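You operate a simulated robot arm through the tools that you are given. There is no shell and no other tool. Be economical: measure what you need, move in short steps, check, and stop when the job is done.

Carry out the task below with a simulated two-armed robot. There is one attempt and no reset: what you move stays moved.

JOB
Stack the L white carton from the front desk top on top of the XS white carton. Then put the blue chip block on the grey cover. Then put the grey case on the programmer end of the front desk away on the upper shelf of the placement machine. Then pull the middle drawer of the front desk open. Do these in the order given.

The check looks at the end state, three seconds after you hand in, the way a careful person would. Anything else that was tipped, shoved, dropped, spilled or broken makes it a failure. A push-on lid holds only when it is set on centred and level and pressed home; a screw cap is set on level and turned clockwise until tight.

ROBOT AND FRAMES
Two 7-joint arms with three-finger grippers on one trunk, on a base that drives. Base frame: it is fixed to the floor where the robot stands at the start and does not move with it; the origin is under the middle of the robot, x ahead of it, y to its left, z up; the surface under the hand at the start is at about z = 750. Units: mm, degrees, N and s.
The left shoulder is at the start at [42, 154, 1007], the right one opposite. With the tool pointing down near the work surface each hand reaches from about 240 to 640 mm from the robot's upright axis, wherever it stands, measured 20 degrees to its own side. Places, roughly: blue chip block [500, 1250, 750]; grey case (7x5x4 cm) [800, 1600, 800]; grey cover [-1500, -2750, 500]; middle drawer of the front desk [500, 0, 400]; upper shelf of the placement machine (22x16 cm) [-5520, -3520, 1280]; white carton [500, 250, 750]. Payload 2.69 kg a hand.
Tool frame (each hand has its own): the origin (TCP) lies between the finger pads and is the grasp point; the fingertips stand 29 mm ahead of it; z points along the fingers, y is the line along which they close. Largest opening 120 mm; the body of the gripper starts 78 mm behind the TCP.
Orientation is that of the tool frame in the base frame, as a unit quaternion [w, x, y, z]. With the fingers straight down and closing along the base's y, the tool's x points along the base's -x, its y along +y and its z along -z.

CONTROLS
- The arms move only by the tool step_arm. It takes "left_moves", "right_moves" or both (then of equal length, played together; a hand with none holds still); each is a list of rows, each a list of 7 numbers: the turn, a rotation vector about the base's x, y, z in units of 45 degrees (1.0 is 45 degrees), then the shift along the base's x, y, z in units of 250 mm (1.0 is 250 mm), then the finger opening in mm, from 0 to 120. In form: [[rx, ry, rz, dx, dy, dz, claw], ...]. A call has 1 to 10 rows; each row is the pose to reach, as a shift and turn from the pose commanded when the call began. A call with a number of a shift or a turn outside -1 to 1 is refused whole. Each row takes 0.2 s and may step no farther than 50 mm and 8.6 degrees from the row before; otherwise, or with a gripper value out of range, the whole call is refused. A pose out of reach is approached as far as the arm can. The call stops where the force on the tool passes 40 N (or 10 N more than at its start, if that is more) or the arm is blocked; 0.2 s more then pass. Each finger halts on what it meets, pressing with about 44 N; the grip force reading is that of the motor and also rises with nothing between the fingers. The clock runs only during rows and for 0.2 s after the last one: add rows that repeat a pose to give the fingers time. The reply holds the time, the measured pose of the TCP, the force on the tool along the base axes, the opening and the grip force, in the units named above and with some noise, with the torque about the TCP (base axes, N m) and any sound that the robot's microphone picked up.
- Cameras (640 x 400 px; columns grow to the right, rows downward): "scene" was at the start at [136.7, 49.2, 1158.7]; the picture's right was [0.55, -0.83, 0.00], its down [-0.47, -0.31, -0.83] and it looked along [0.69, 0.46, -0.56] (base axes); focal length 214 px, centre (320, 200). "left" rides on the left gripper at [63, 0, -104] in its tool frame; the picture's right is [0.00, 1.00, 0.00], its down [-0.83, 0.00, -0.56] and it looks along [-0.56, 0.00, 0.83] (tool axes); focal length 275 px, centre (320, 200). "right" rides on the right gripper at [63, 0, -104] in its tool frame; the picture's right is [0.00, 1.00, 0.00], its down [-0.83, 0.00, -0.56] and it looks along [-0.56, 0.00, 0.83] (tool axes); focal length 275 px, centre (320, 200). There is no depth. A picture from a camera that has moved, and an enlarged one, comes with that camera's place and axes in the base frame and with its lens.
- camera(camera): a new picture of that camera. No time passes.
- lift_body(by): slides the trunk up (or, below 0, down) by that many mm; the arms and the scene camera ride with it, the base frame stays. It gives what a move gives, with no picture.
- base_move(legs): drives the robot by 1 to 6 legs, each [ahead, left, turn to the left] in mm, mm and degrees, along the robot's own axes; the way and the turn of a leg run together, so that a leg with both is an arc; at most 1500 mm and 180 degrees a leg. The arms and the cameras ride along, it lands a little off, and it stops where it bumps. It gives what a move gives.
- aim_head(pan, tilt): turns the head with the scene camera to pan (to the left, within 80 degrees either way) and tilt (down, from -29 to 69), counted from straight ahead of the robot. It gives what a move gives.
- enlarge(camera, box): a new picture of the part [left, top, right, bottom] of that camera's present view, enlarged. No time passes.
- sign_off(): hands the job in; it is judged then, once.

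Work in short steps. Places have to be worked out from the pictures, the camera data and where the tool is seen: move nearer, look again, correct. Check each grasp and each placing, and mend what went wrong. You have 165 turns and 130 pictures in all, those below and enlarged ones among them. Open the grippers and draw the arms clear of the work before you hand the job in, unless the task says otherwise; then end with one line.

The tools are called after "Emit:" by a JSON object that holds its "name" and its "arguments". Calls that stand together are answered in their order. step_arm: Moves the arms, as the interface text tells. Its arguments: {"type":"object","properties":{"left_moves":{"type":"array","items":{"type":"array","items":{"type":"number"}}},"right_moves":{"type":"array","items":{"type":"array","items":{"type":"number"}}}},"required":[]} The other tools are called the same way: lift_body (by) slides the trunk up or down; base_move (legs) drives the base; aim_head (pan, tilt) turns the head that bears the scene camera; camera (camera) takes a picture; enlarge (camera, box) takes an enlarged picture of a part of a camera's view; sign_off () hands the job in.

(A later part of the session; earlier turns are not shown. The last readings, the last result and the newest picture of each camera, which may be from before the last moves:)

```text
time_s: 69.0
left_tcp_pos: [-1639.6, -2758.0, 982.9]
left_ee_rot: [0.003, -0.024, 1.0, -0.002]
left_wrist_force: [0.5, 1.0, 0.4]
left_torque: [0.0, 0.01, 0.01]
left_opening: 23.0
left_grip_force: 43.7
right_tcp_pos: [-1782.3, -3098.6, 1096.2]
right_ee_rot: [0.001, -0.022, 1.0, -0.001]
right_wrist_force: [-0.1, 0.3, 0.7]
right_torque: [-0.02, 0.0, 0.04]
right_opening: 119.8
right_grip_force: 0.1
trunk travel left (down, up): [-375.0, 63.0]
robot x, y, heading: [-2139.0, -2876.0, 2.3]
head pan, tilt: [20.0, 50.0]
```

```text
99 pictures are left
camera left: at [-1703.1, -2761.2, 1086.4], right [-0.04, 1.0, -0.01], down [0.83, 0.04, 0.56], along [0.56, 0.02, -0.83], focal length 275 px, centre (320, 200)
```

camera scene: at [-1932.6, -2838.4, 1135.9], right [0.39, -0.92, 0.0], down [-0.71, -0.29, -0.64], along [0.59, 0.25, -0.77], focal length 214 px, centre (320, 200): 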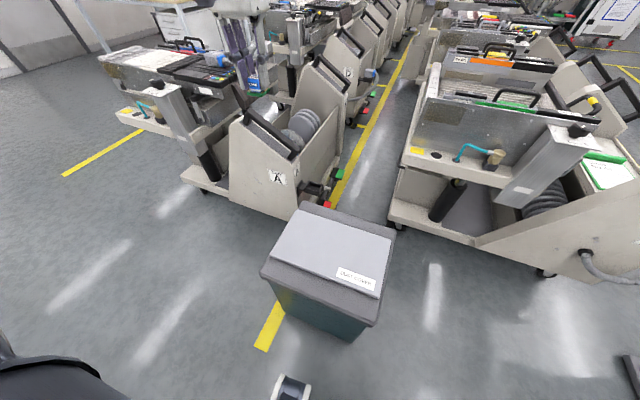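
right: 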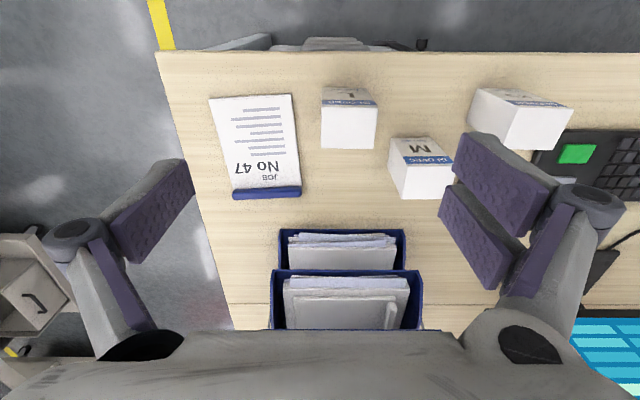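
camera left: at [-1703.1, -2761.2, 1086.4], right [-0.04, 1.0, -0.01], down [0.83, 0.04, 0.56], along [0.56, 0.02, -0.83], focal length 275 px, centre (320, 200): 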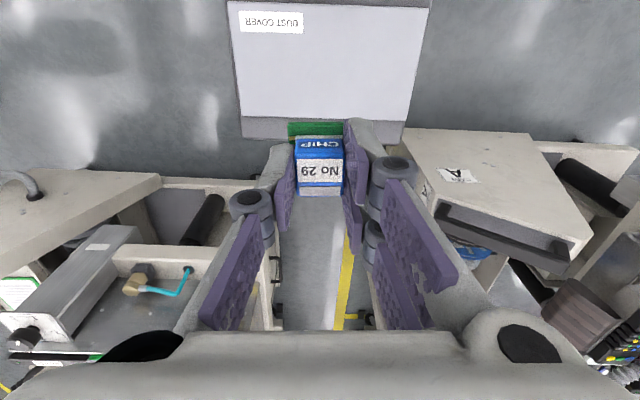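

Cover centre ≈(-1618, -2752), two views agreeing. Lowering the trunk 250 mm.

Emit:
{"name": "lift_body", "arguments": {"by": -250}}

Emit:
{"name": "step_arm", "arguments": {"left_moves": [[0, 0, 0, 0.08, 0.02, -0.1, 10], [0, 0, 0, 0.08, 0.02, -0.25, 10], [0, 0, 0, 0.08, 0.02, -0.4, 10], [0, 0, 0, 0.08, 0.02, -0.4, 10]]}}

Emit:
{"name": "camera", "arguments": {"camera": "left"}}

Emit:
{"name": "camera", "arguments": {"camera": "scene"}}

```text
time_s: 71.6
left_tcp_pos: [-1639.4, -2758.6, 733.2]
left_ee_rot: [0.004, -0.023, 1.0, -0.001]
left_wrist_force: [-1.3, -0.6, -0.6]
left_torque: [0.04, -0.04, 0.0]
left_opening: 22.8
left_grip_force: 44.5
right_tcp_pos: [-1718.9, -3095.7, 746.9]
right_ee_rot: [-0.155, -0.022, 0.988, -0.004]
right_wrist_force: [-0.4, -0.4, -0.6]
right_torque: [-0.03, 0.01, 0.01]
right_opening: 120.0
right_grip_force: 0.0
trunk travel left (down, up): [-125.0, 313.0]
robot x, y, heading: [-2136.9, -2874.4, 2.7]
head pan, tilt: [20.0, 50.0]
```

```text
time_s: 72.6
left_tcp_pos: [-1620.1, -2755.2, 631.7]
left_ee_rot: [0.004, -0.022, 1.0, -0.001]
left_wrist_force: [0.2, 0.6, -0.4]
left_torque: [0.0, -0.01, 0.04]
left_opening: 22.7
left_grip_force: 44.3
right_tcp_pos: [-1718.2, -3094.8, 746.5]
right_ee_rot: [-0.155, -0.022, 0.988, -0.004]
right_wrist_force: [0.3, -0.7, 0.5]
right_torque: [-0.04, 0.0, 0.0]
right_opening: 120.1
right_grip_force: 0.1
trunk travel left (down, up): [-125.0, 313.0]
robot x, y, heading: [-2137.4, -2877.6, 2.3]
head pan, tilt: [20.0, 50.0]
```

```text
98 pictures are left
camera left: at [-1684.0, -2757.7, 736.1], right [-0.04, 1.0, 0.0], down [0.83, 0.03, 0.56], along [0.56, 0.02, -0.83], focal length 275 px, centre (320, 200)
```

left: 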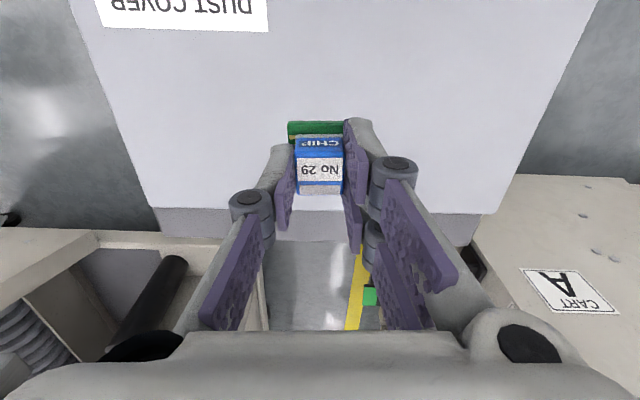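

```text
97 pictures are left
camera scene: at [-1920.7, -2838.1, 868.4], right [0.38, -0.92, 0.0], down [-0.71, -0.29, -0.64], along [0.59, 0.25, -0.77], focal length 214 px, centre (320, 200)
```

scene: 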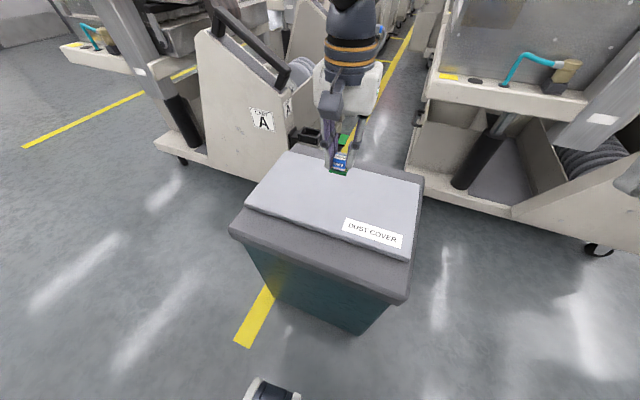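

Lowering slowly, with expected contact at TCP z≈546.

Emit:
{"name": "step_arm", "arguments": {"left_moves": [[0, 0, 0, 0, 0, -0.12, 10], [0, 0, 0, 0, 0, -0.24, 10], [0, 0, 0, 0, 0, -0.27, 10], [0, 0, 0, 0, 0, -0.29, 10], [0, 0, 0, 0, 0, -0.31, 10], [0, 0, 0, 0, 0, -0.31, 10]]}}

Emit:
{"name": "enlarge", "arguments": {"camera": "scene", "box": [240, 100, 420, 260]}}

```text
time_s: 74.0
left_tcp_pos: [-1621.4, -2753.5, 557.4]
left_ee_rot: [0.007, -0.024, 1.0, -0.002]
left_wrist_force: [-3.2, 1.6, 31.6]
left_torque: [0.14, 0.31, 0.03]
left_opening: 23.1
left_grip_force: 44.0
right_tcp_pos: [-1718.9, -3095.9, 749.0]
right_ee_rot: [-0.154, -0.021, 0.988, -0.004]
right_wrist_force: [0.1, 0.4, -0.5]
right_torque: [0.02, -0.01, 0.0]
right_opening: 120.1
right_grip_force: 0.1
trunk travel left (down, up): [-125.0, 313.0]
robot x, y, heading: [-2134.5, -2869.3, 2.5]
head pan, tilt: [20.0, 50.0]
```

```text
2.50 times, centred on (330, 180) of scene
camera zoom: at [-1922.5, -2838.4, 869.1], right [0.38, -0.92, 0.0], down [-0.71, -0.29, -0.64], along [0.6, 0.25, -0.76], focal length 536 px, centre (295, 250)
```

zoom: 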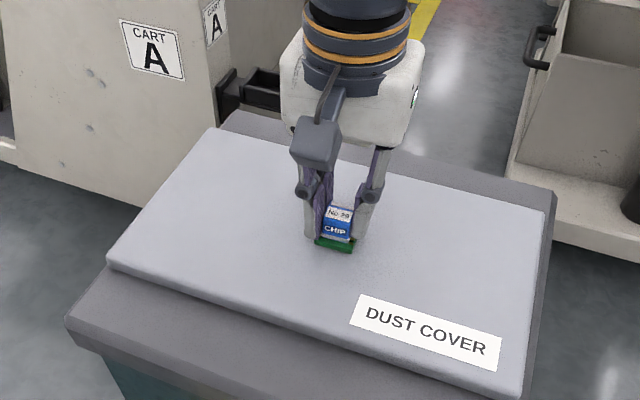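

Contact made, near the cover's centre. Opening and rising.

Emit:
{"name": "step_arm", "arguments": {"left_moves": [[0, 0, 0, 0, 0, 0.005, 12], [0, 0, 0, 0, 0, 0.01, 30], [0, 0, 0, 0, 0, 0.01, 50], [0, 0, 0, 0, 0, 0.01, 50], [0, 0, 0, 0, 0, 0.1, 50], [0, 0, 0, 0, 0, 0.25, 50], [0, 0, 0, 0, 0, 0.4, 50], [0, 0, 0, 0, 0, 0.55, 50]]}}

Emit:
{"name": "enlarge", "arguments": {"camera": "scene", "box": [240, 100, 420, 260]}}

```text
time_s: 75.8
left_tcp_pos: [-1618.8, -2753.7, 692.8]
left_ee_rot: [0.004, -0.023, 1.0, -0.001]
left_wrist_force: [0.2, 0.7, -0.5]
left_torque: [-0.04, -0.01, 0.02]
left_opening: 50.0
left_grip_force: 0.0
right_tcp_pos: [-1718.5, -3095.0, 746.3]
right_ee_rot: [-0.155, -0.022, 0.988, -0.003]
right_wrist_force: [-0.1, 0.1, -0.8]
right_torque: [-0.02, 0.0, -0.01]
right_opening: 119.9
right_grip_force: 0.0
trunk travel left (down, up): [-125.0, 313.0]
robot x, y, heading: [-2136.2, -2879.3, 2.7]
head pan, tilt: [20.0, 50.0]
```

```text
2.50 times, centred on (330, 180) of scene
camera zoom: at [-1920.8, -2838.1, 868.4], right [0.38, -0.92, 0.0], down [-0.71, -0.29, -0.64], along [0.59, 0.25, -0.77], focal length 536 px, centre (295, 250)
```

zoom: 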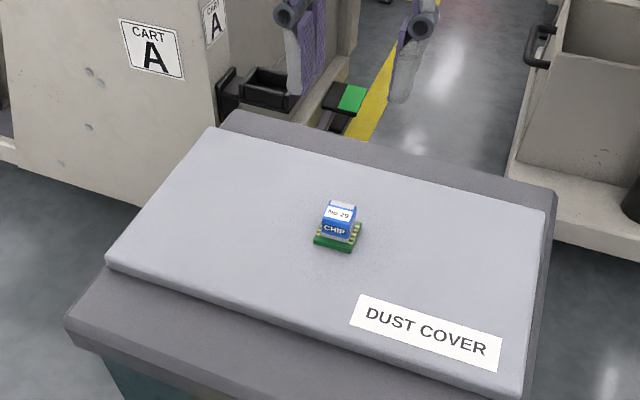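

Chip is on the cover. Raising the trunk and driving back to the front desk for the grey case.

Emit:
{"name": "lift_body", "arguments": {"by": 250}}

Emit:
{"name": "base_move", "arguments": {"legs": [[-100, 1355, 0], [570, 825, 0], [570, 825, 0], [570, 825, 0]]}}

Emit:
{"name": "aim_head", "arguments": {"pan": 15, "tilt": 30}}

Emit:
{"name": "camera", "arguments": {"camera": "scene"}}

```text
time_s: 78.4
left_tcp_pos: [-1619.9, -2754.2, 941.8]
left_ee_rot: [0.004, -0.023, 1.0, 0.0]
left_wrist_force: [0.6, -0.1, 0.4]
left_torque: [0.0, 0.0, 0.01]
left_opening: 50.0
left_grip_force: 0.1
right_tcp_pos: [-1717.0, -3095.3, 995.6]
right_ee_rot: [-0.155, -0.022, 0.988, -0.004]
right_wrist_force: [-0.6, 0.0, -0.1]
right_torque: [0.01, -0.01, -0.03]
right_opening: 120.0
right_grip_force: 0.0
trunk travel left (down, up): [-375.0, 63.0]
robot x, y, heading: [-2140.6, -2876.9, 2.8]
head pan, tilt: [20.0, 50.0]
```

```text
time_s: 108.0
left_tcp_pos: [-289.2, 1227.0, 942.4]
left_ee_rot: [0.005, -0.043, 0.999, -0.001]
left_wrist_force: [-0.7, 0.0, 0.9]
left_torque: [0.02, 0.01, 0.0]
left_opening: 50.3
left_grip_force: 0.0
right_tcp_pos: [-373.0, 883.3, 996.4]
right_ee_rot: [-0.155, -0.041, 0.987, -0.006]
right_wrist_force: [0.6, -0.4, 0.0]
right_torque: [-0.01, 0.0, 0.03]
right_opening: 120.2
right_grip_force: 0.1
trunk travel left (down, up): [-375.0, 63.0]
robot x, y, heading: [-802.6, 1090.4, 4.7]
head pan, tilt: [20.0, 50.0]
```

```text
time_s: 108.9
left_tcp_pos: [-289.6, 1227.5, 942.5]
left_ee_rot: [0.004, -0.043, 0.999, -0.001]
left_wrist_force: [0.0, -0.5, 0.0]
left_torque: [0.0, -0.02, -0.03]
left_opening: 50.0
left_grip_force: 0.1
right_tcp_pos: [-373.0, 883.1, 996.3]
right_ee_rot: [-0.155, -0.041, 0.987, -0.006]
right_wrist_force: [-0.2, 0.0, -0.2]
right_torque: [0.01, 0.0, 0.02]
right_opening: 120.1
right_grip_force: 0.1
trunk travel left (down, up): [-375.0, 63.0]
robot x, y, heading: [-802.4, 1085.8, 4.8]
head pan, tilt: [15.0, 30.0]
```

```text
94 pictures are left
camera scene: at [-652.6, 1123.2, 1165.3], right [0.34, -0.94, 0.0], down [-0.47, -0.17, -0.87], along [0.81, 0.29, -0.5], focal length 214 px, centre (320, 200)
```

scene: 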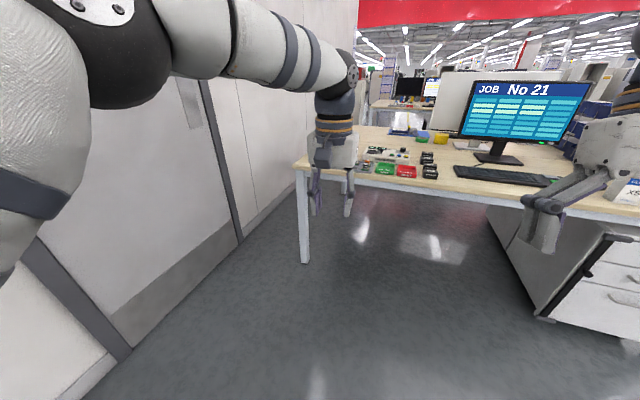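

Driving closer to the left end of the desk, to about (-200, 1392), heading straight.

Emit:
{"name": "base_move", "arguments": {"legs": [[0, 0, -4.8], [602, 306, 0]]}}

Emit:
{"name": "aim_head", "arguments": {"pan": 0, "tilt": 45}}

Emit:
{"name": "camera", "arguments": {"camera": "scene"}}

Emit:
{"name": "camera", "arguments": {"camera": "left"}}

```text
time_s: 113.1
left_tcp_pos: [329.3, 1486.8, 942.7]
left_ee_rot: [0.004, 0.001, 1.0, 0.0]
left_wrist_force: [-0.3, -0.3, -0.4]
left_torque: [-0.03, 0.01, 0.01]
left_opening: 50.2
left_grip_force: 0.0
right_tcp_pos: [216.0, 1151.1, 997.9]
right_ee_rot: [-0.156, 0.002, 0.988, 0.001]
right_wrist_force: [0.7, 0.7, -0.8]
right_torque: [-0.02, -0.01, -0.03]
right_opening: 120.0
right_grip_force: 0.0
trunk travel left (down, up): [-375.0, 63.0]
robot x, y, heading: [-187.2, 1392.4, -0.4]
head pan, tilt: [15.0, 30.0]
```

```text
time_s: 113.9
left_tcp_pos: [329.3, 1487.7, 943.3]
left_ee_rot: [0.005, 0.001, 1.0, -0.001]
left_wrist_force: [-1.1, 0.0, 0.6]
left_torque: [-0.02, 0.01, -0.02]
left_opening: 50.2
left_grip_force: 0.0
right_tcp_pos: [215.4, 1151.1, 996.8]
right_ee_rot: [-0.155, 0.002, 0.988, 0.0]
right_wrist_force: [0.6, 0.4, 0.2]
right_torque: [0.01, 0.02, 0.0]
right_opening: 120.0
right_grip_force: 0.2
trunk travel left (down, up): [-375.0, 63.0]
robot x, y, heading: [-188.5, 1391.8, -0.3]
head pan, tilt: [0.0, 45.0]
```

```text
93 pictures are left
camera scene: at [-47.5, 1390.8, 1142.9], right [0.0, -1.0, 0.0], down [-0.71, 0.0, -0.71], along [0.71, 0.0, -0.71], focal length 214 px, centre (320, 200)
```

scene: 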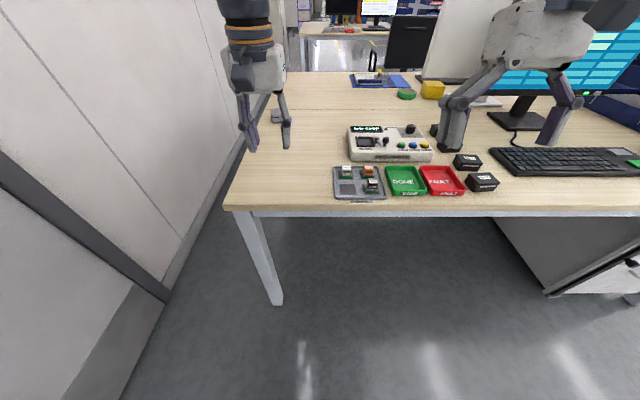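

```text
92 pictures are left
camera left: at [265.6, 1486.8, 1046.9], right [0.01, 1.0, 0.0], down [0.83, 0.0, 0.56], along [0.56, -0.01, -0.83], focal length 275 px, centre (320, 200)
```

left: 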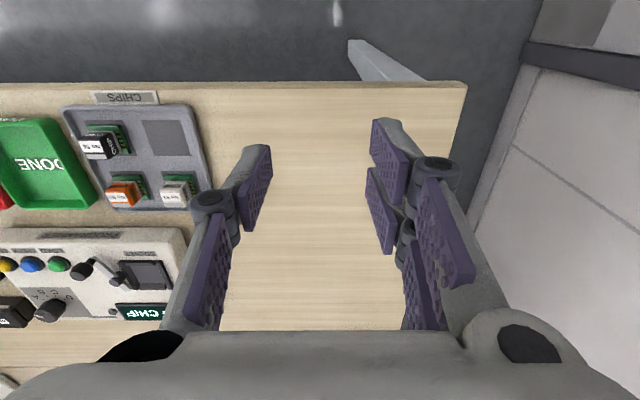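

Desk front edge is at x≈325. Driving 300 mm ahead, keeping the body clear of the edge.

Emit:
{"name": "base_move", "arguments": {"legs": [[300, 0, 0]]}}

Emit:
{"name": "aim_head", "arguments": {"pan": 0, "tilt": 68}}

Emit:
{"name": "camera", "arguments": {"camera": "scene"}}

Emit:
{"name": "camera", "arguments": {"camera": "left"}}

```text
time_s: 115.9
left_tcp_pos: [627.2, 1485.3, 943.3]
left_ee_rot: [0.004, 0.002, 1.0, -0.001]
left_wrist_force: [0.4, -0.3, 0.4]
left_torque: [-0.01, 0.03, -0.01]
left_opening: 50.2
left_grip_force: 0.1
right_tcp_pos: [511.9, 1149.5, 997.7]
right_ee_rot: [-0.155, 0.003, 0.988, 0.0]
right_wrist_force: [0.3, 0.4, 0.8]
right_torque: [0.01, 0.02, 0.01]
right_opening: 119.7
right_grip_force: 0.1
trunk travel left (down, up): [-375.0, 63.0]
robot x, y, heading: [105.8, 1389.4, 0.0]
head pan, tilt: [0.0, 45.0]
```

```text
time_s: 116.8
left_tcp_pos: [626.1, 1486.0, 943.6]
left_ee_rot: [0.005, 0.002, 1.0, -0.001]
left_wrist_force: [-0.3, -0.4, 0.9]
left_torque: [-0.01, -0.01, 0.02]
left_opening: 50.1
left_grip_force: 0.1
right_tcp_pos: [511.5, 1149.6, 996.8]
right_ee_rot: [-0.156, 0.002, 0.988, 0.0]
right_wrist_force: [0.0, 0.0, 0.1]
right_torque: [0.0, -0.04, 0.0]
right_opening: 119.8
right_grip_force: 0.1
trunk travel left (down, up): [-375.0, 63.0]
robot x, y, heading: [103.8, 1388.7, -0.2]
head pan, tilt: [0.0, 68.0]
```

```text
91 pictures are left
camera scene: at [224.8, 1389.6, 1114.7], right [0.0, -1.0, 0.0], down [-0.93, 0.0, -0.38], along [0.38, 0.0, -0.93], focal length 214 px, centre (320, 200)
```

scene: 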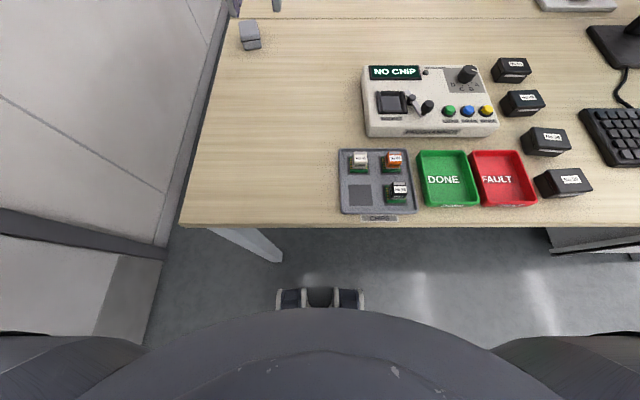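

```text
90 pictures are left
camera left: at [562.4, 1485.3, 1047.0], right [0.01, 1.0, 0.0], down [0.83, -0.01, 0.56], along [0.56, -0.01, -0.83], focal length 275 px, centre (320, 200)
```

left: 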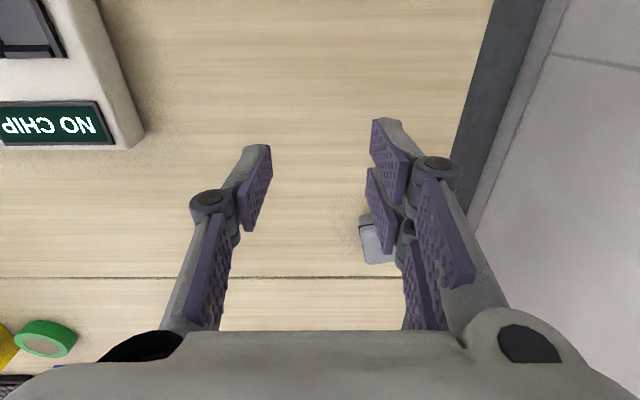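

Case seen near (800, 1560). Body is well clear of the edge (≈140 mm), so advancing 65 mm more, then moving the left hand toward it.

Emit:
{"name": "base_move", "arguments": {"legs": [[65, 0, 0]]}}

Emit:
{"name": "step_arm", "arguments": {"left_moves": [[0, 0, 0, 0.05, 0.12, -0.02, 60], [0, 0, 0, 0.1, 0.24, -0.06, 70], [0, 0, 0, 0.2, 0.28, -0.1, 80], [0, 0, 0, 0.3, 0.28, -0.15, 90], [0, 0, 0, 0.3, 0.28, -0.15, 90]]}}

Emit:
{"name": "camera", "arguments": {"camera": "left"}}

```text
time_s: 117.8
left_tcp_pos: [690.4, 1485.4, 943.0]
left_ee_rot: [0.004, 0.001, 1.0, -0.001]
left_wrist_force: [1.1, -0.8, -0.2]
left_torque: [-0.02, 0.09, 0.03]
left_opening: 50.0
left_grip_force: 0.1
right_tcp_pos: [577.4, 1148.6, 995.5]
right_ee_rot: [-0.156, 0.003, 0.988, 0.001]
right_wrist_force: [1.0, -0.6, -0.2]
right_torque: [-0.01, 0.02, -0.03]
right_opening: 119.9
right_grip_force: 0.0
trunk travel left (down, up): [-375.0, 63.0]
robot x, y, heading: [171.0, 1389.9, -0.2]
head pan, tilt: [0.0, 68.0]
```

```text
time_s: 119.0
left_tcp_pos: [761.0, 1555.6, 904.3]
left_ee_rot: [0.005, 0.002, 1.0, 0.0]
left_wrist_force: [-0.2, 0.8, 0.5]
left_torque: [-0.04, 0.02, 0.0]
left_opening: 89.9
left_grip_force: 0.0
left hand out of reach, approached as far as the arm can: row 4, 5
right_tcp_pos: [576.3, 1149.1, 998.2]
right_ee_rot: [-0.155, 0.002, 0.988, 0.001]
right_wrist_force: [-0.2, 0.7, -0.4]
right_torque: [0.03, -0.03, 0.01]
right_opening: 120.2
right_grip_force: 0.0
trunk travel left (down, up): [-375.0, 63.0]
robot x, y, heading: [167.0, 1386.4, -0.3]
head pan, tilt: [0.0, 68.0]
```

```text
89 pictures are left
camera left: at [697.3, 1554.7, 1008.6], right [0.01, 1.0, 0.0], down [0.83, -0.01, 0.56], along [0.56, -0.01, -0.83], focal length 275 px, centre (320, 200)
```

left: 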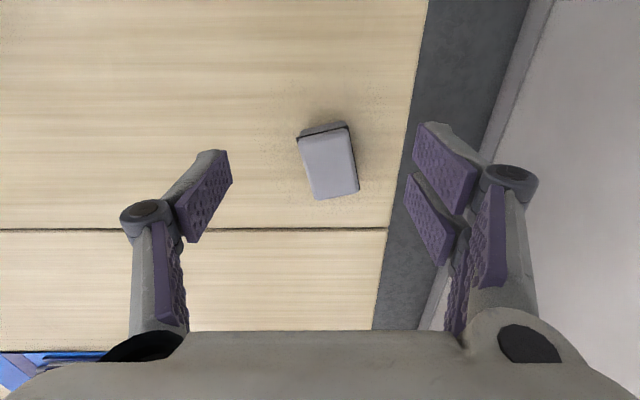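

Case top centre ≈(808, 1561), long axis ≈11° from x. Tilting the tool 20° forward and yawing 11° to get the reach.

Emit:
{"name": "step_arm", "arguments": {"left_moves": [[0.011, -0.111, 0.061, 0.03, 0.004, -0.03, 90], [0.022, -0.222, 0.122, 0.06, 0.008, -0.06, 85], [0.032, -0.333, 0.183, 0.11, 0.016, -0.1, 80], [0.043, -0.444, 0.244, 0.16, 0.016, -0.13, 80], [0.043, -0.444, 0.244, 0.16, 0.016, -0.13, 80]]}}

Emit:
{"name": "camera", "arguments": {"camera": "left"}}

```text
time_s: 120.2
left_tcp_pos: [799.6, 1559.7, 871.5]
left_ee_rot: [0.179, -0.094, 0.979, 0.016]
left_wrist_force: [0.4, -0.4, 0.0]
left_torque: [0.04, -0.03, 0.03]
left_opening: 80.1
left_grip_force: 0.0
right_tcp_pos: [576.3, 1149.1, 998.0]
right_ee_rot: [-0.156, 0.003, 0.988, 0.001]
right_wrist_force: [-1.1, 0.1, 0.4]
right_torque: [-0.03, 0.02, -0.02]
right_opening: 119.8
right_grip_force: 0.1
trunk travel left (down, up): [-375.0, 63.0]
robot x, y, heading: [165.6, 1390.6, -0.1]
head pan, tilt: [0.0, 68.0]
```

```text
88 pictures are left
camera left: at [706.4, 1540.6, 947.8], right [-0.19, 0.98, 0.0], down [0.57, 0.11, 0.81], along [0.8, 0.15, -0.58], focal length 275 px, centre (320, 200)
```

left: 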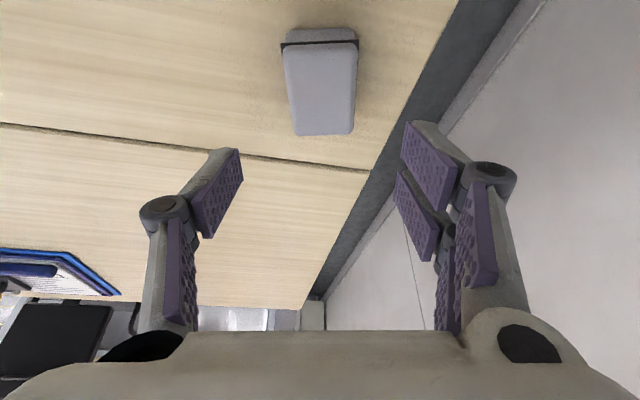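

Aligned and reachable. Descending to z≈786, then checking before closing.

Emit:
{"name": "step_arm", "arguments": {"left_moves": [[0, 0, 0, 0.012, 0.003, -0.12, 75], [0, 0, 0, 0.026, 0.005, -0.24, 75], [0, 0, 0, 0.026, 0.005, -0.31, 75], [0, 0, 0, 0.026, 0.005, -0.345, 75], [0, 0, 0, 0.026, 0.005, -0.345, 75]]}}

Emit:
{"name": "camera", "arguments": {"camera": "left"}}

```text
time_s: 121.4
left_tcp_pos: [805.8, 1558.3, 784.7]
left_ee_rot: [0.177, -0.093, 0.98, 0.016]
left_wrist_force: [-0.3, 0.1, 0.2]
left_torque: [0.03, -0.02, 0.0]
left_opening: 75.1
left_grip_force: 0.1
right_tcp_pos: [576.0, 1149.6, 995.8]
right_ee_rot: [-0.155, 0.002, 0.988, 0.0]
right_wrist_force: [0.4, -0.7, 0.2]
right_torque: [-0.01, -0.01, 0.0]
right_opening: 119.9
right_grip_force: 0.0
trunk travel left (down, up): [-375.0, 63.0]
robot x, y, heading: [166.0, 1390.6, -0.5]
head pan, tilt: [0.0, 68.0]
```

```text
87 pictures are left
camera left: at [712.3, 1540.5, 860.6], right [-0.18, 0.98, 0.0], down [0.57, 0.11, 0.81], along [0.8, 0.15, -0.58], focal length 275 px, centre (320, 200)
```

left: 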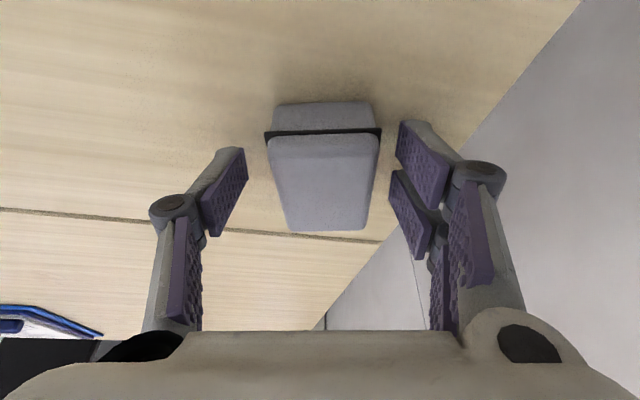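

Case is centred between the pads. Closing and lifting.

Emit:
{"name": "step_arm", "arguments": {"left_moves": [[0, 0, 0, 0, 0, 0, 55], [0, 0, 0, 0, 0, 0, 30], [0, 0, 0, 0, 0, 0, 25], [0, 0, 0, 0, 0, 0, 25], [0, 0, 0, 0, 0, 0.04, 25], [0, 0, 0, 0, 0, 0.14, 25], [0, 0, 0, 0, 0, 0.28, 25], [0, 0, 0, 0, 0, 0.4, 25]]}}

Emit:
{"name": "camera", "arguments": {"camera": "left"}}

```text
time_s: 123.2
left_tcp_pos: [806.3, 1557.9, 887.3]
left_ee_rot: [0.177, -0.093, 0.98, 0.017]
left_wrist_force: [-0.1, -0.1, -1.2]
left_torque: [-0.01, 0.0, 0.0]
left_opening: 45.1
left_grip_force: 44.1
right_tcp_pos: [576.5, 1148.3, 996.9]
right_ee_rot: [-0.154, 0.002, 0.988, 0.0]
right_wrist_force: [-0.1, -0.2, 1.0]
right_torque: [-0.04, 0.0, -0.01]
right_opening: 119.9
right_grip_force: 0.0
trunk travel left (down, up): [-375.0, 63.0]
robot x, y, heading: [164.6, 1390.4, -0.2]
head pan, tilt: [0.0, 68.0]
```

```text
86 pictures are left
camera left: at [712.2, 1540.2, 963.0], right [-0.18, 0.98, 0.0], down [0.57, 0.11, 0.81], along [0.8, 0.15, -0.58], focal length 275 px, centre (320, 200)
```

left: 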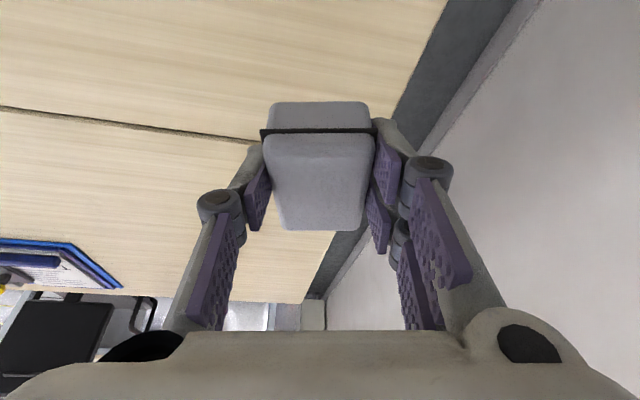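

Case gripped (45 mm). Backing out from the desk, turning right and driving to the open area to look for the placement machine's shelf.

Emit:
{"name": "base_move", "arguments": {"legs": [[-800, 0, 0], [0, 0, -107], [1073, -217, 0], [1073, -217, 0], [1073, -217, 0]]}}

Emit:
{"name": "aim_head", "arguments": {"pan": -40, "tilt": 10}}

Emit:
{"name": "camera", "arguments": {"camera": "scene"}}

```text
time_s: 147.7
left_tcp_pos: [-2172.1, -2213.0, 887.7]
left_ee_rot: [0.119, 0.726, 0.665, -0.132]
left_wrist_force: [-0.3, 0.0, -0.4]
left_torque: [0.02, 0.0, 0.0]
left_opening: 45.0
left_grip_force: 44.0
right_tcp_pos: [-2502.4, -1879.4, 996.7]
right_ee_rot: [-0.093, 0.79, 0.593, 0.124]
right_wrist_force: [-1.1, 0.4, 0.8]
right_torque: [0.03, -0.03, 0.0]
right_opening: 120.0
right_grip_force: 0.0
trunk travel left (down, up): [-375.0, 63.0]
robot x, y, heading: [-2160.8, -1554.5, -106.3]
head pan, tilt: [0.0, 68.0]
```

```text
time_s: 148.9
left_tcp_pos: [-2172.7, -2213.6, 887.1]
left_ee_rot: [0.12, 0.726, 0.664, -0.131]
left_wrist_force: [-0.3, 0.5, -0.6]
left_torque: [0.0, 0.03, -0.01]
left_opening: 45.2
left_grip_force: 44.0
right_tcp_pos: [-2503.8, -1880.2, 997.9]
right_ee_rot: [-0.094, 0.79, 0.593, 0.124]
right_wrist_force: [1.2, 0.2, -0.4]
right_torque: [0.0, -0.01, 0.01]
right_opening: 119.9
right_grip_force: 0.0
trunk travel left (down, up): [-375.0, 63.0]
robot x, y, heading: [-2159.1, -1554.4, -106.3]
head pan, tilt: [-40.0, 10.0]
```

```text
85 pictures are left
camera scene: at [-2255.2, -1667.1, 1197.7], right [-0.56, 0.83, 0.0], down [0.14, 0.1, -0.98], along [-0.82, -0.55, -0.17], focal length 214 px, centre (320, 200)
```

scene: 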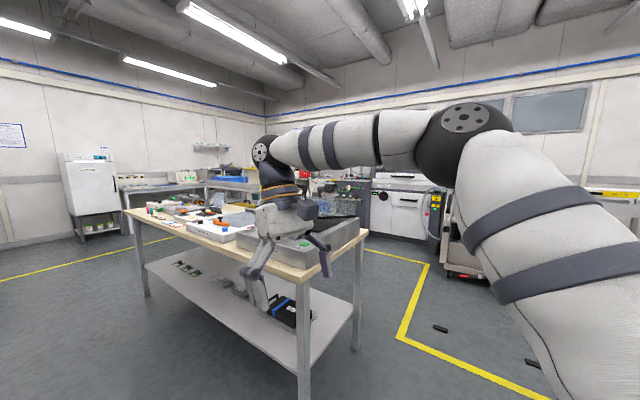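

Driving into the gap and facing -x to see the machine without the arm in the way.

Emit:
{"name": "base_move", "arguments": {"legs": [[0, 0, -73], [500, 100, 0]]}}

Emit:
{"name": "aim_head", "arguments": {"pan": 30, "tilt": 15}}

Emit:
{"name": "camera", "arguments": {"camera": "scene"}}

```text
time_s: 155.1
left_tcp_pos: [-3288.3, -1849.2, 886.0]
left_ee_rot: [0.019, 0.978, 0.107, -0.178]
left_wrist_force: [1.1, 0.4, -1.0]
left_torque: [-0.02, -0.04, -0.01]
left_opening: 45.1
left_grip_force: 44.0
right_tcp_pos: [-3068.4, -1435.2, 997.3]
right_ee_rot: [-0.002, 0.988, 0.011, 0.156]
right_wrist_force: [-0.2, 0.5, -0.2]
right_torque: [0.04, 0.0, 0.0]
right_opening: 120.1
right_grip_force: 0.0
trunk travel left (down, up): [-375.0, 63.0]
robot x, y, heading: [-2656.0, -1668.5, -178.5]
head pan, tilt: [-40.0, 10.0]
```

```text
time_s: 156.5
left_tcp_pos: [-3286.5, -1850.1, 885.8]
left_ee_rot: [0.018, 0.978, 0.107, -0.177]
left_wrist_force: [-0.1, -0.2, -1.7]
left_torque: [0.01, 0.01, -0.02]
left_opening: 45.0
left_grip_force: 44.3
right_tcp_pos: [-3068.2, -1435.3, 997.3]
right_ee_rot: [-0.002, 0.988, 0.01, 0.156]
right_wrist_force: [-0.6, -0.1, 0.4]
right_torque: [-0.01, 0.0, 0.01]
right_opening: 119.7
right_grip_force: 0.0
trunk travel left (down, up): [-375.0, 63.0]
robot x, y, heading: [-2658.1, -1667.6, -178.7]
head pan, tilt: [30.0, 15.0]
```

```text
84 pictures are left
camera scene: at [-2799.7, -1714.4, 1189.6], right [-0.52, 0.85, 0.0], down [0.22, 0.13, -0.97], along [-0.83, -0.5, -0.26], focal length 214 px, centre (320, 200)
```

scene: 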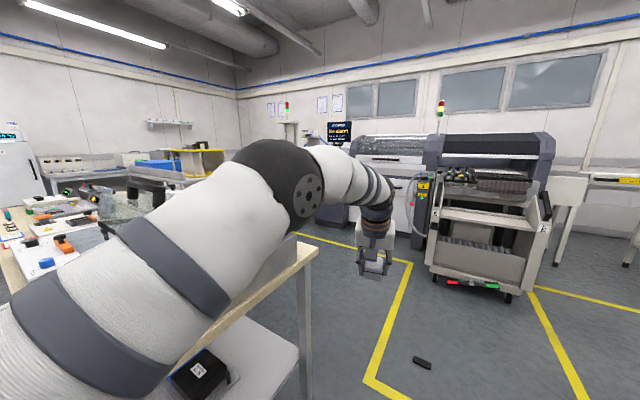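

Emit:
{"name": "enlarge", "arguments": {"camera": "scene", "box": [260, 85, 440, 205]}}

Emit:
{"name": "enlarge", "arguments": {"camera": "scene", "box": [340, 180, 540, 400]}}

```text
3.33 times, centred on (350, 145) of scene
camera zoom: at [-2799.7, -1714.4, 1189.6], right [-0.52, 0.85, 0.0], down [0.22, 0.13, -0.97], along [-0.83, -0.5, -0.26], focal length 715 px, centre (220, 383)
```

zoom: 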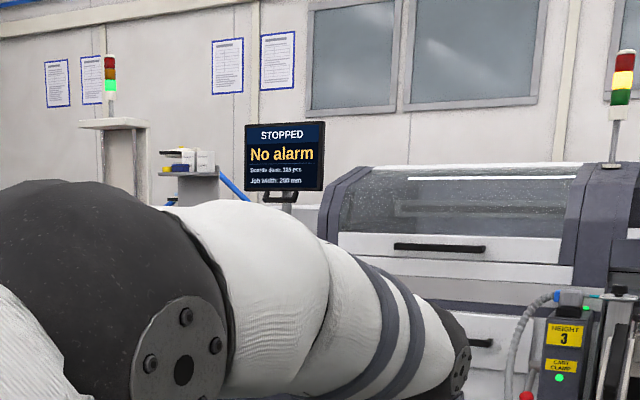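

```text
1.82 times, centred on (440, 290) of scene
camera zoom: at [-2799.7, -1714.4, 1189.6], right [-0.52, 0.85, 0.0], down [0.22, 0.13, -0.97], along [-0.83, -0.5, -0.26], focal length 390 px, centre (102, 36)
```

zoom: 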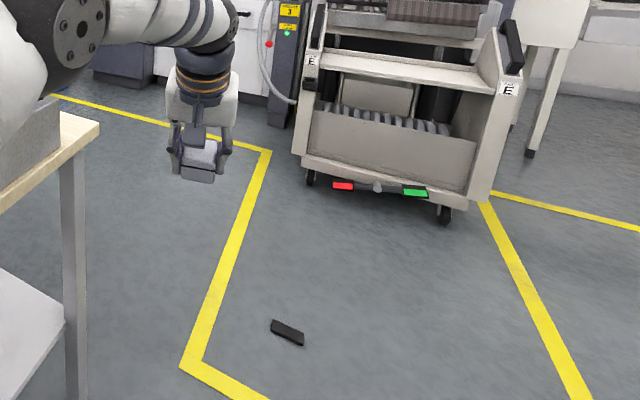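

The shelf is on a post at the machine front (face ≈ x -5600, facing +x). Driving around the table end, past the floor bar, to about (-4050, -2450).

Emit:
{"name": "base_move", "arguments": {"legs": [[742, -40, 0], [669, 795, 0]]}}

Emit:
{"name": "aim_head", "arguments": {"pan": 20, "tilt": 15}}

Emit:
{"name": "camera", "arguments": {"camera": "scene"}}

```text
time_s: 166.7
left_tcp_pos: [-4679.2, -2643.5, 886.6]
left_ee_rot: [0.018, 0.978, 0.106, -0.177]
left_wrist_force: [-0.9, -1.1, -1.0]
left_torque: [0.03, -0.03, 0.01]
left_opening: 45.2
left_grip_force: 43.9
right_tcp_pos: [-4458.6, -2228.1, 997.3]
right_ee_rot: [-0.002, 0.988, 0.01, 0.155]
right_wrist_force: [-0.2, -0.4, 0.1]
right_torque: [0.02, -0.02, -0.03]
right_opening: 120.1
right_grip_force: 0.0
trunk travel left (down, up): [-375.0, 63.0]
robot x, y, heading: [-4046.4, -2460.1, -178.7]
head pan, tilt: [30.0, 15.0]
```

```text
time_s: 167.4
left_tcp_pos: [-4677.7, -2643.8, 886.6]
left_ee_rot: [0.019, 0.978, 0.107, -0.177]
left_wrist_force: [-0.1, 0.4, -0.7]
left_torque: [0.01, -0.01, 0.0]
left_opening: 44.9
left_grip_force: 44.1
right_tcp_pos: [-4458.1, -2228.3, 996.9]
right_ee_rot: [-0.002, 0.988, 0.01, 0.156]
right_wrist_force: [0.8, -0.1, 0.7]
right_torque: [-0.01, 0.03, 0.01]
right_opening: 119.8
right_grip_force: 0.0
trunk travel left (down, up): [-375.0, 63.0]
robot x, y, heading: [-4046.2, -2458.1, -178.7]
head pan, tilt: [20.0, 15.0]
```

```text
81 pictures are left
camera scene: at [-4196.7, -2492.9, 1189.6], right [-0.36, 0.93, 0.0], down [0.24, 0.09, -0.97], along [-0.9, -0.35, -0.26], focal length 214 px, centre (320, 200)
```

scene: 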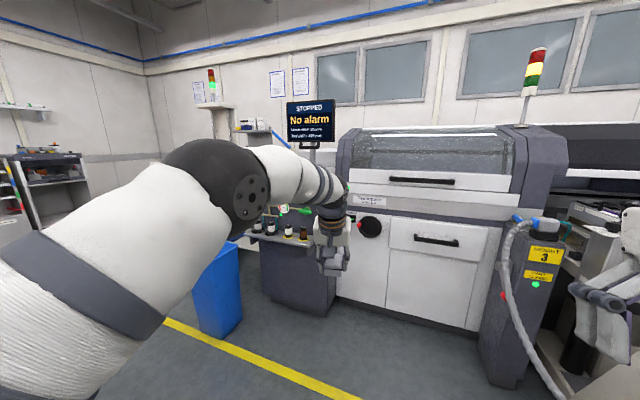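

Emit:
{"name": "enlarge", "arguments": {"camera": "scene", "box": [180, 70, 360, 250]}}

```text
2.22 times, centred on (270, 160) of scene
camera zoom: at [-4196.7, -2492.9, 1189.6], right [-0.36, 0.93, 0.0], down [0.24, 0.09, -0.97], along [-0.9, -0.35, -0.26], focal length 477 px, centre (431, 289)
```

zoom: 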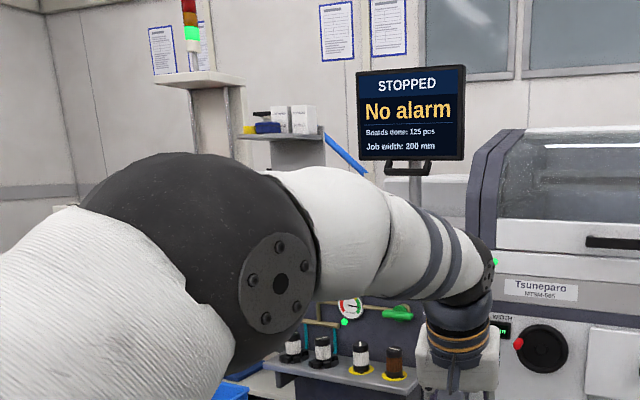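

The blue bin stands in front of the shelf, so reach matters. In free space here I'll raise the trunk and test how high/far the hand can go with the current grip.

Emit:
{"name": "lift_body", "arguments": {"by": 63}}

Emit:
{"name": "step_arm", "arguments": {"left_moves": [[0, 0, 0, 0.1, 0, 0.12, 25], [0, 0, 0, 0.2, 0, 0.24, 25], [0, 0, 0, 0.3, 0, 0.36, 25], [0, 0, 0, 0.4, 0, 0.48, 25], [0, 0, 0, 0.5, 0, 0.6, 25], [0, 0, 0, 0.6, 0, 0.72, 25], [0, 0, 0, 0.65, 0, 0.86, 25], [0, 0, 0, 0.7, 0, 1.0, 25], [0, 0, 0, 0.7, 0, 1.0, 25]]}}

Emit:
{"name": "camera", "arguments": {"camera": "scene"}}

```text
time_s: 168.4
left_tcp_pos: [-4674.6, -2643.0, 968.3]
left_ee_rot: [0.017, 0.975, 0.106, -0.193]
left_wrist_force: [-0.5, 0.3, -1.4]
left_torque: [-0.01, -0.02, -0.02]
left_opening: 45.3
left_grip_force: 43.9
right_tcp_pos: [-4457.4, -2226.9, 1060.8]
right_ee_rot: [-0.002, 0.988, 0.011, 0.156]
right_wrist_force: [-0.3, 0.8, -0.4]
right_torque: [0.01, -0.04, 0.02]
right_opening: 120.3
right_grip_force: 0.0
trunk travel left (down, up): [-438.0, 0.0]
robot x, y, heading: [-4046.8, -2458.6, -178.6]
head pan, tilt: [20.0, 15.0]
```

```text
time_s: 170.4
left_tcp_pos: [-4500.4, -2643.1, 1217.9]
left_ee_rot: [0.018, 0.975, 0.107, -0.194]
left_wrist_force: [0.7, -0.8, -0.5]
left_torque: [0.04, -0.05, 0.02]
left_opening: 45.2
left_grip_force: 43.7
right_tcp_pos: [-4459.3, -2228.8, 1060.8]
right_ee_rot: [-0.001, 0.988, 0.011, 0.156]
right_wrist_force: [0.4, -0.6, 0.2]
right_torque: [0.01, -0.02, 0.0]
right_opening: 119.9
right_grip_force: 0.1
trunk travel left (down, up): [-438.0, 0.0]
robot x, y, heading: [-4045.1, -2457.2, -178.6]
head pan, tilt: [20.0, 15.0]
```

```text
79 pictures are left
camera scene: at [-4134.8, -2491.6, 1260.4], right [-0.36, 0.93, 0.0], down [0.24, 0.09, -0.97], along [-0.9, -0.35, -0.26], focal length 214 px, centre (320, 200)
```

scene: 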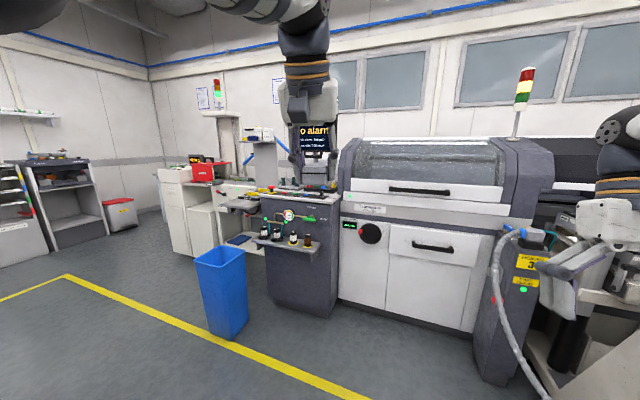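

Emit:
{"name": "enlarge", "arguments": {"camera": "scene", "box": [180, 110, 350, 260]}}

```text
2.67 times, centred on (265, 185) of scene
camera zoom: at [-4134.8, -2491.6, 1260.4], right [-0.36, 0.93, 0.0], down [0.24, 0.09, -0.97], along [-0.9, -0.35, -0.26], focal length 572 px, centre (467, 240)
```

zoom: 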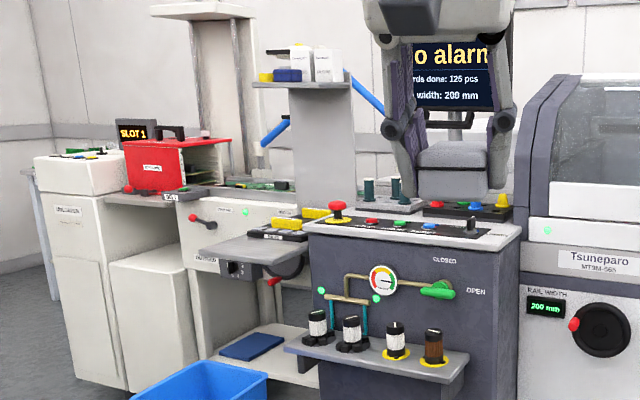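

Testing actual reach at shelf height: raise to z≈1320 and extend forward to the limit.

Emit:
{"name": "step_arm", "arguments": {"left_moves": [[0, 0, 0, 0, 0, 0.15, 25], [0, 0, 0, 0, 0, 0.3, 25], [0, 0, 0, 0, 0, 0.4, 25], [0, 0, 0, -0.12, 0, 0.4, 25], [0, 0, 0, -0.24, 0, 0.4, 25], [0, 0, 0, -0.36, 0, 0.4, 25], [0, 0, 0, -0.48, 0, 0.4, 25], [0, 0, 0, -0.6, 0, 0.4, 25], [0, 0, 0, -0.6, 0, 0.4, 25]]}}

```text
time_s: 172.4
left_tcp_pos: [-4547.3, -2671.4, 1241.7]
left_ee_rot: [0.017, 0.975, 0.106, -0.194]
left_wrist_force: [0.5, 0.2, -0.7]
left_torque: [-0.02, 0.0, 0.04]
left_opening: 45.3
left_grip_force: 44.0
left hand out of reach, approached as far as the arm can: row 2, 3, 4, 5, 6, 7, 8, 9
right_tcp_pos: [-4457.7, -2227.2, 1061.7]
right_ee_rot: [-0.002, 0.988, 0.01, 0.154]
right_wrist_force: [-0.2, -0.1, 0.1]
right_torque: [0.0, -0.01, 0.02]
right_opening: 119.8
right_grip_force: 0.0
trunk travel left (down, up): [-438.0, 0.0]
robot x, y, heading: [-4043.3, -2457.2, -178.9]
head pan, tilt: [20.0, 15.0]
```

The current steep grip cannot reach shelf height; I need to regrasp with a much flatter tool on a surface. Driving back to the gap and checking the nearby bench for free space.

Emit:
{"name": "base_move", "arguments": {"legs": [[-659, -804, 0]]}}

Emit:
{"name": "aim_head", "arguments": {"pan": -78, "tilt": 20}}

Emit:
{"name": "camera", "arguments": {"camera": "scene"}}

Emit:
{"name": "aim_head", "arguments": {"pan": 78, "tilt": 25}}

Emit:
{"name": "camera", "arguments": {"camera": "scene"}}

```text
time_s: 178.9
left_tcp_pos: [-3902.6, -1861.8, 1242.1]
left_ee_rot: [0.016, 0.976, 0.103, -0.193]
left_wrist_force: [0.9, 0.0, -0.4]
left_torque: [-0.03, -0.02, -0.02]
left_opening: 44.9
left_grip_force: 44.0
right_tcp_pos: [-3810.4, -1419.0, 1060.3]
right_ee_rot: [-0.001, 0.988, 0.006, 0.155]
right_wrist_force: [0.4, -0.3, -1.1]
right_torque: [0.04, 0.01, 0.01]
right_opening: 119.9
right_grip_force: 0.0
trunk travel left (down, up): [-438.0, 0.0]
robot x, y, heading: [-3402.9, -1652.7, -179.4]
head pan, tilt: [20.0, 15.0]
```

```text
time_s: 180.7
left_tcp_pos: [-3903.8, -1860.9, 1241.7]
left_ee_rot: [0.017, 0.976, 0.103, -0.193]
left_wrist_force: [-0.9, -0.8, -0.4]
left_torque: [0.04, -0.01, 0.01]
left_opening: 45.1
left_grip_force: 44.2
right_tcp_pos: [-3811.4, -1420.0, 1060.9]
right_ee_rot: [-0.001, 0.988, 0.006, 0.155]
right_wrist_force: [0.6, -0.4, 0.0]
right_torque: [-0.01, 0.0, 0.02]
right_opening: 119.9
right_grip_force: 0.1
trunk travel left (down, up): [-438.0, 0.0]
robot x, y, heading: [-3402.8, -1652.4, -179.3]
head pan, tilt: [-78.0, 20.0]
```

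```text
77 pictures are left
camera scene: at [-3422.1, -1561.8, 1252.4], right [0.97, 0.22, 0.0], down [0.08, -0.33, -0.94], along [-0.21, 0.92, -0.34], focal length 214 px, centre (320, 200)
```

scene: 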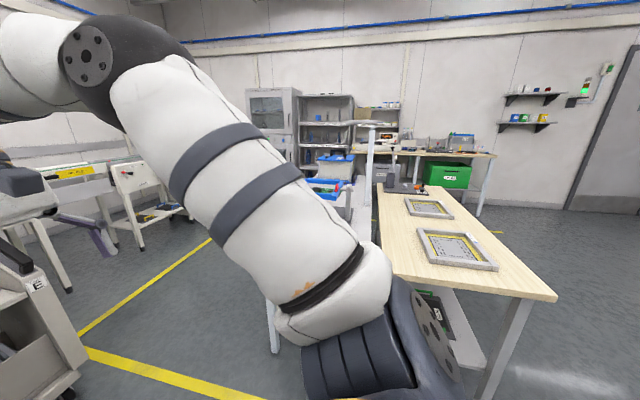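

```text
time_s: 183.1
left_tcp_pos: [-3903.2, -1861.6, 1241.9]
left_ee_rot: [0.017, 0.976, 0.103, -0.194]
left_wrist_force: [-0.6, 0.1, -1.4]
left_torque: [0.0, -0.03, 0.0]
left_opening: 45.0
left_grip_force: 44.2
right_tcp_pos: [-3810.0, -1419.6, 1060.4]
right_ee_rot: [-0.001, 0.988, 0.006, 0.155]
right_wrist_force: [-0.6, -0.4, 0.0]
right_torque: [0.0, -0.01, 0.0]
right_opening: 119.9
right_grip_force: 0.1
trunk travel left (down, up): [-438.0, 0.0]
robot x, y, heading: [-3397.4, -1653.4, -179.2]
head pan, tilt: [78.0, 25.0]
```

```text
76 pictures are left
camera scene: at [-3419.4, -1742.9, 1244.3], right [-0.98, 0.19, 0.0], down [0.08, 0.41, -0.91], along [-0.18, -0.89, -0.42], focal length 214 px, centre (320, 200)
```

scene: 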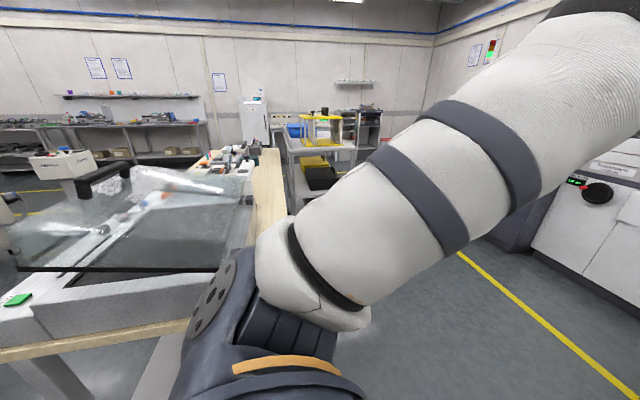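

The bench near (-3300…-2840, y>-900) has a free strip ≈110 mm deep before its trays. I'll turn to face it (+y) and stand at about (-2890, -1470).

Emit:
{"name": "base_move", "arguments": {"legs": [[0, 0, -90.8], [150, -507, 0]]}}

Emit:
{"name": "lift_body", "arguments": {"by": -63}}

Emit:
{"name": "aim_head", "arguments": {"pan": 5, "tilt": 40}}

Emit:
{"name": "camera", "arguments": {"camera": "scene"}}

Emit:
{"name": "camera", "arguments": {"camera": "left"}}

```text
time_s: 191.3
left_tcp_pos: [-3081.5, -999.9, 1241.0]
left_ee_rot: [-0.129, 0.751, -0.631, -0.146]
left_wrist_force: [-0.1, 0.1, -0.7]
left_torque: [-0.02, -0.02, -0.03]
left_opening: 45.1
left_grip_force: 43.8
right_tcp_pos: [-2642.1, -1107.8, 1060.0]
right_ee_rot: [-0.111, -0.691, 0.707, -0.108]
right_wrist_force: [0.6, 0.6, 0.3]
right_torque: [-0.01, -0.01, 0.02]
right_opening: 120.2
right_grip_force: 0.0
trunk travel left (down, up): [-438.0, 0.0]
robot x, y, heading: [-2889.4, -1511.0, 88.9]
head pan, tilt: [78.0, 25.0]
```

```text
time_s: 192.4
left_tcp_pos: [-3079.4, -936.8, 1048.4]
left_ee_rot: [-0.035, 0.761, -0.644, -0.071]
left_wrist_force: [-0.3, 0.3, -0.7]
left_torque: [0.01, -0.01, 0.02]
left_opening: 45.2
left_grip_force: 44.1
right_tcp_pos: [-2643.3, -1108.6, 997.7]
right_ee_rot: [-0.109, -0.691, 0.706, -0.108]
right_wrist_force: [0.1, -0.9, 0.6]
right_torque: [0.01, -0.04, 0.03]
right_opening: 120.0
right_grip_force: 0.1
trunk travel left (down, up): [-375.0, 63.0]
robot x, y, heading: [-2889.4, -1513.4, 88.6]
head pan, tilt: [78.0, 25.0]
```

```text
time_s: 193.8
left_tcp_pos: [-3079.5, -936.6, 1047.7]
left_ee_rot: [-0.034, 0.761, -0.643, -0.071]
left_wrist_force: [1.0, 0.3, -1.6]
left_torque: [0.0, 0.03, 0.0]
left_opening: 45.0
left_grip_force: 44.1
right_tcp_pos: [-2642.4, -1109.0, 996.4]
right_ee_rot: [-0.111, -0.69, 0.707, -0.109]
right_wrist_force: [-0.4, 0.1, -0.1]
right_torque: [0.0, 0.01, -0.02]
right_opening: 120.2
right_grip_force: 0.1
trunk travel left (down, up): [-375.0, 63.0]
robot x, y, heading: [-2888.7, -1513.1, 88.8]
head pan, tilt: [5.0, 40.0]
```

```text
75 pictures are left
camera scene: at [-2894.8, -1362.1, 1149.9], right [1.0, 0.07, 0.0], down [0.04, -0.64, -0.77], along [-0.05, 0.76, -0.64], focal length 214 px, centre (320, 200)
```

scene: 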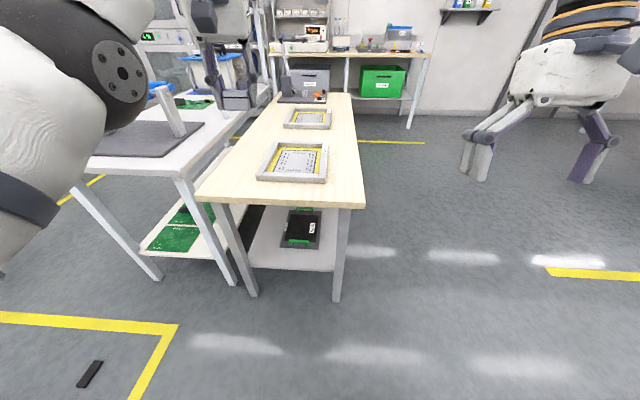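

```text
74 pictures are left
camera left: at [-3062.5, -1013.7, 1141.3], right [-0.99, -0.16, 0.04], down [-0.09, 0.73, 0.67], along [-0.14, 0.66, -0.74], focal length 275 px, centre (320, 200)
```

left: 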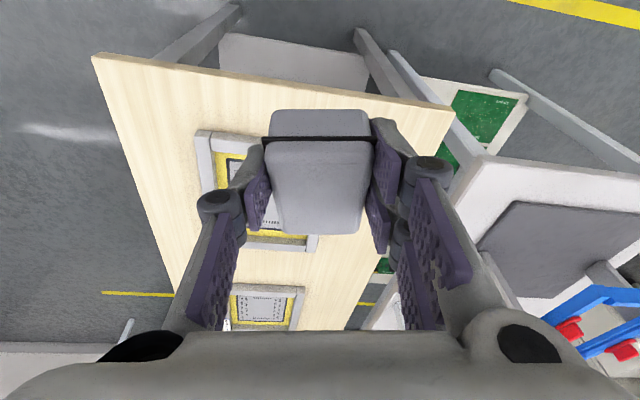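

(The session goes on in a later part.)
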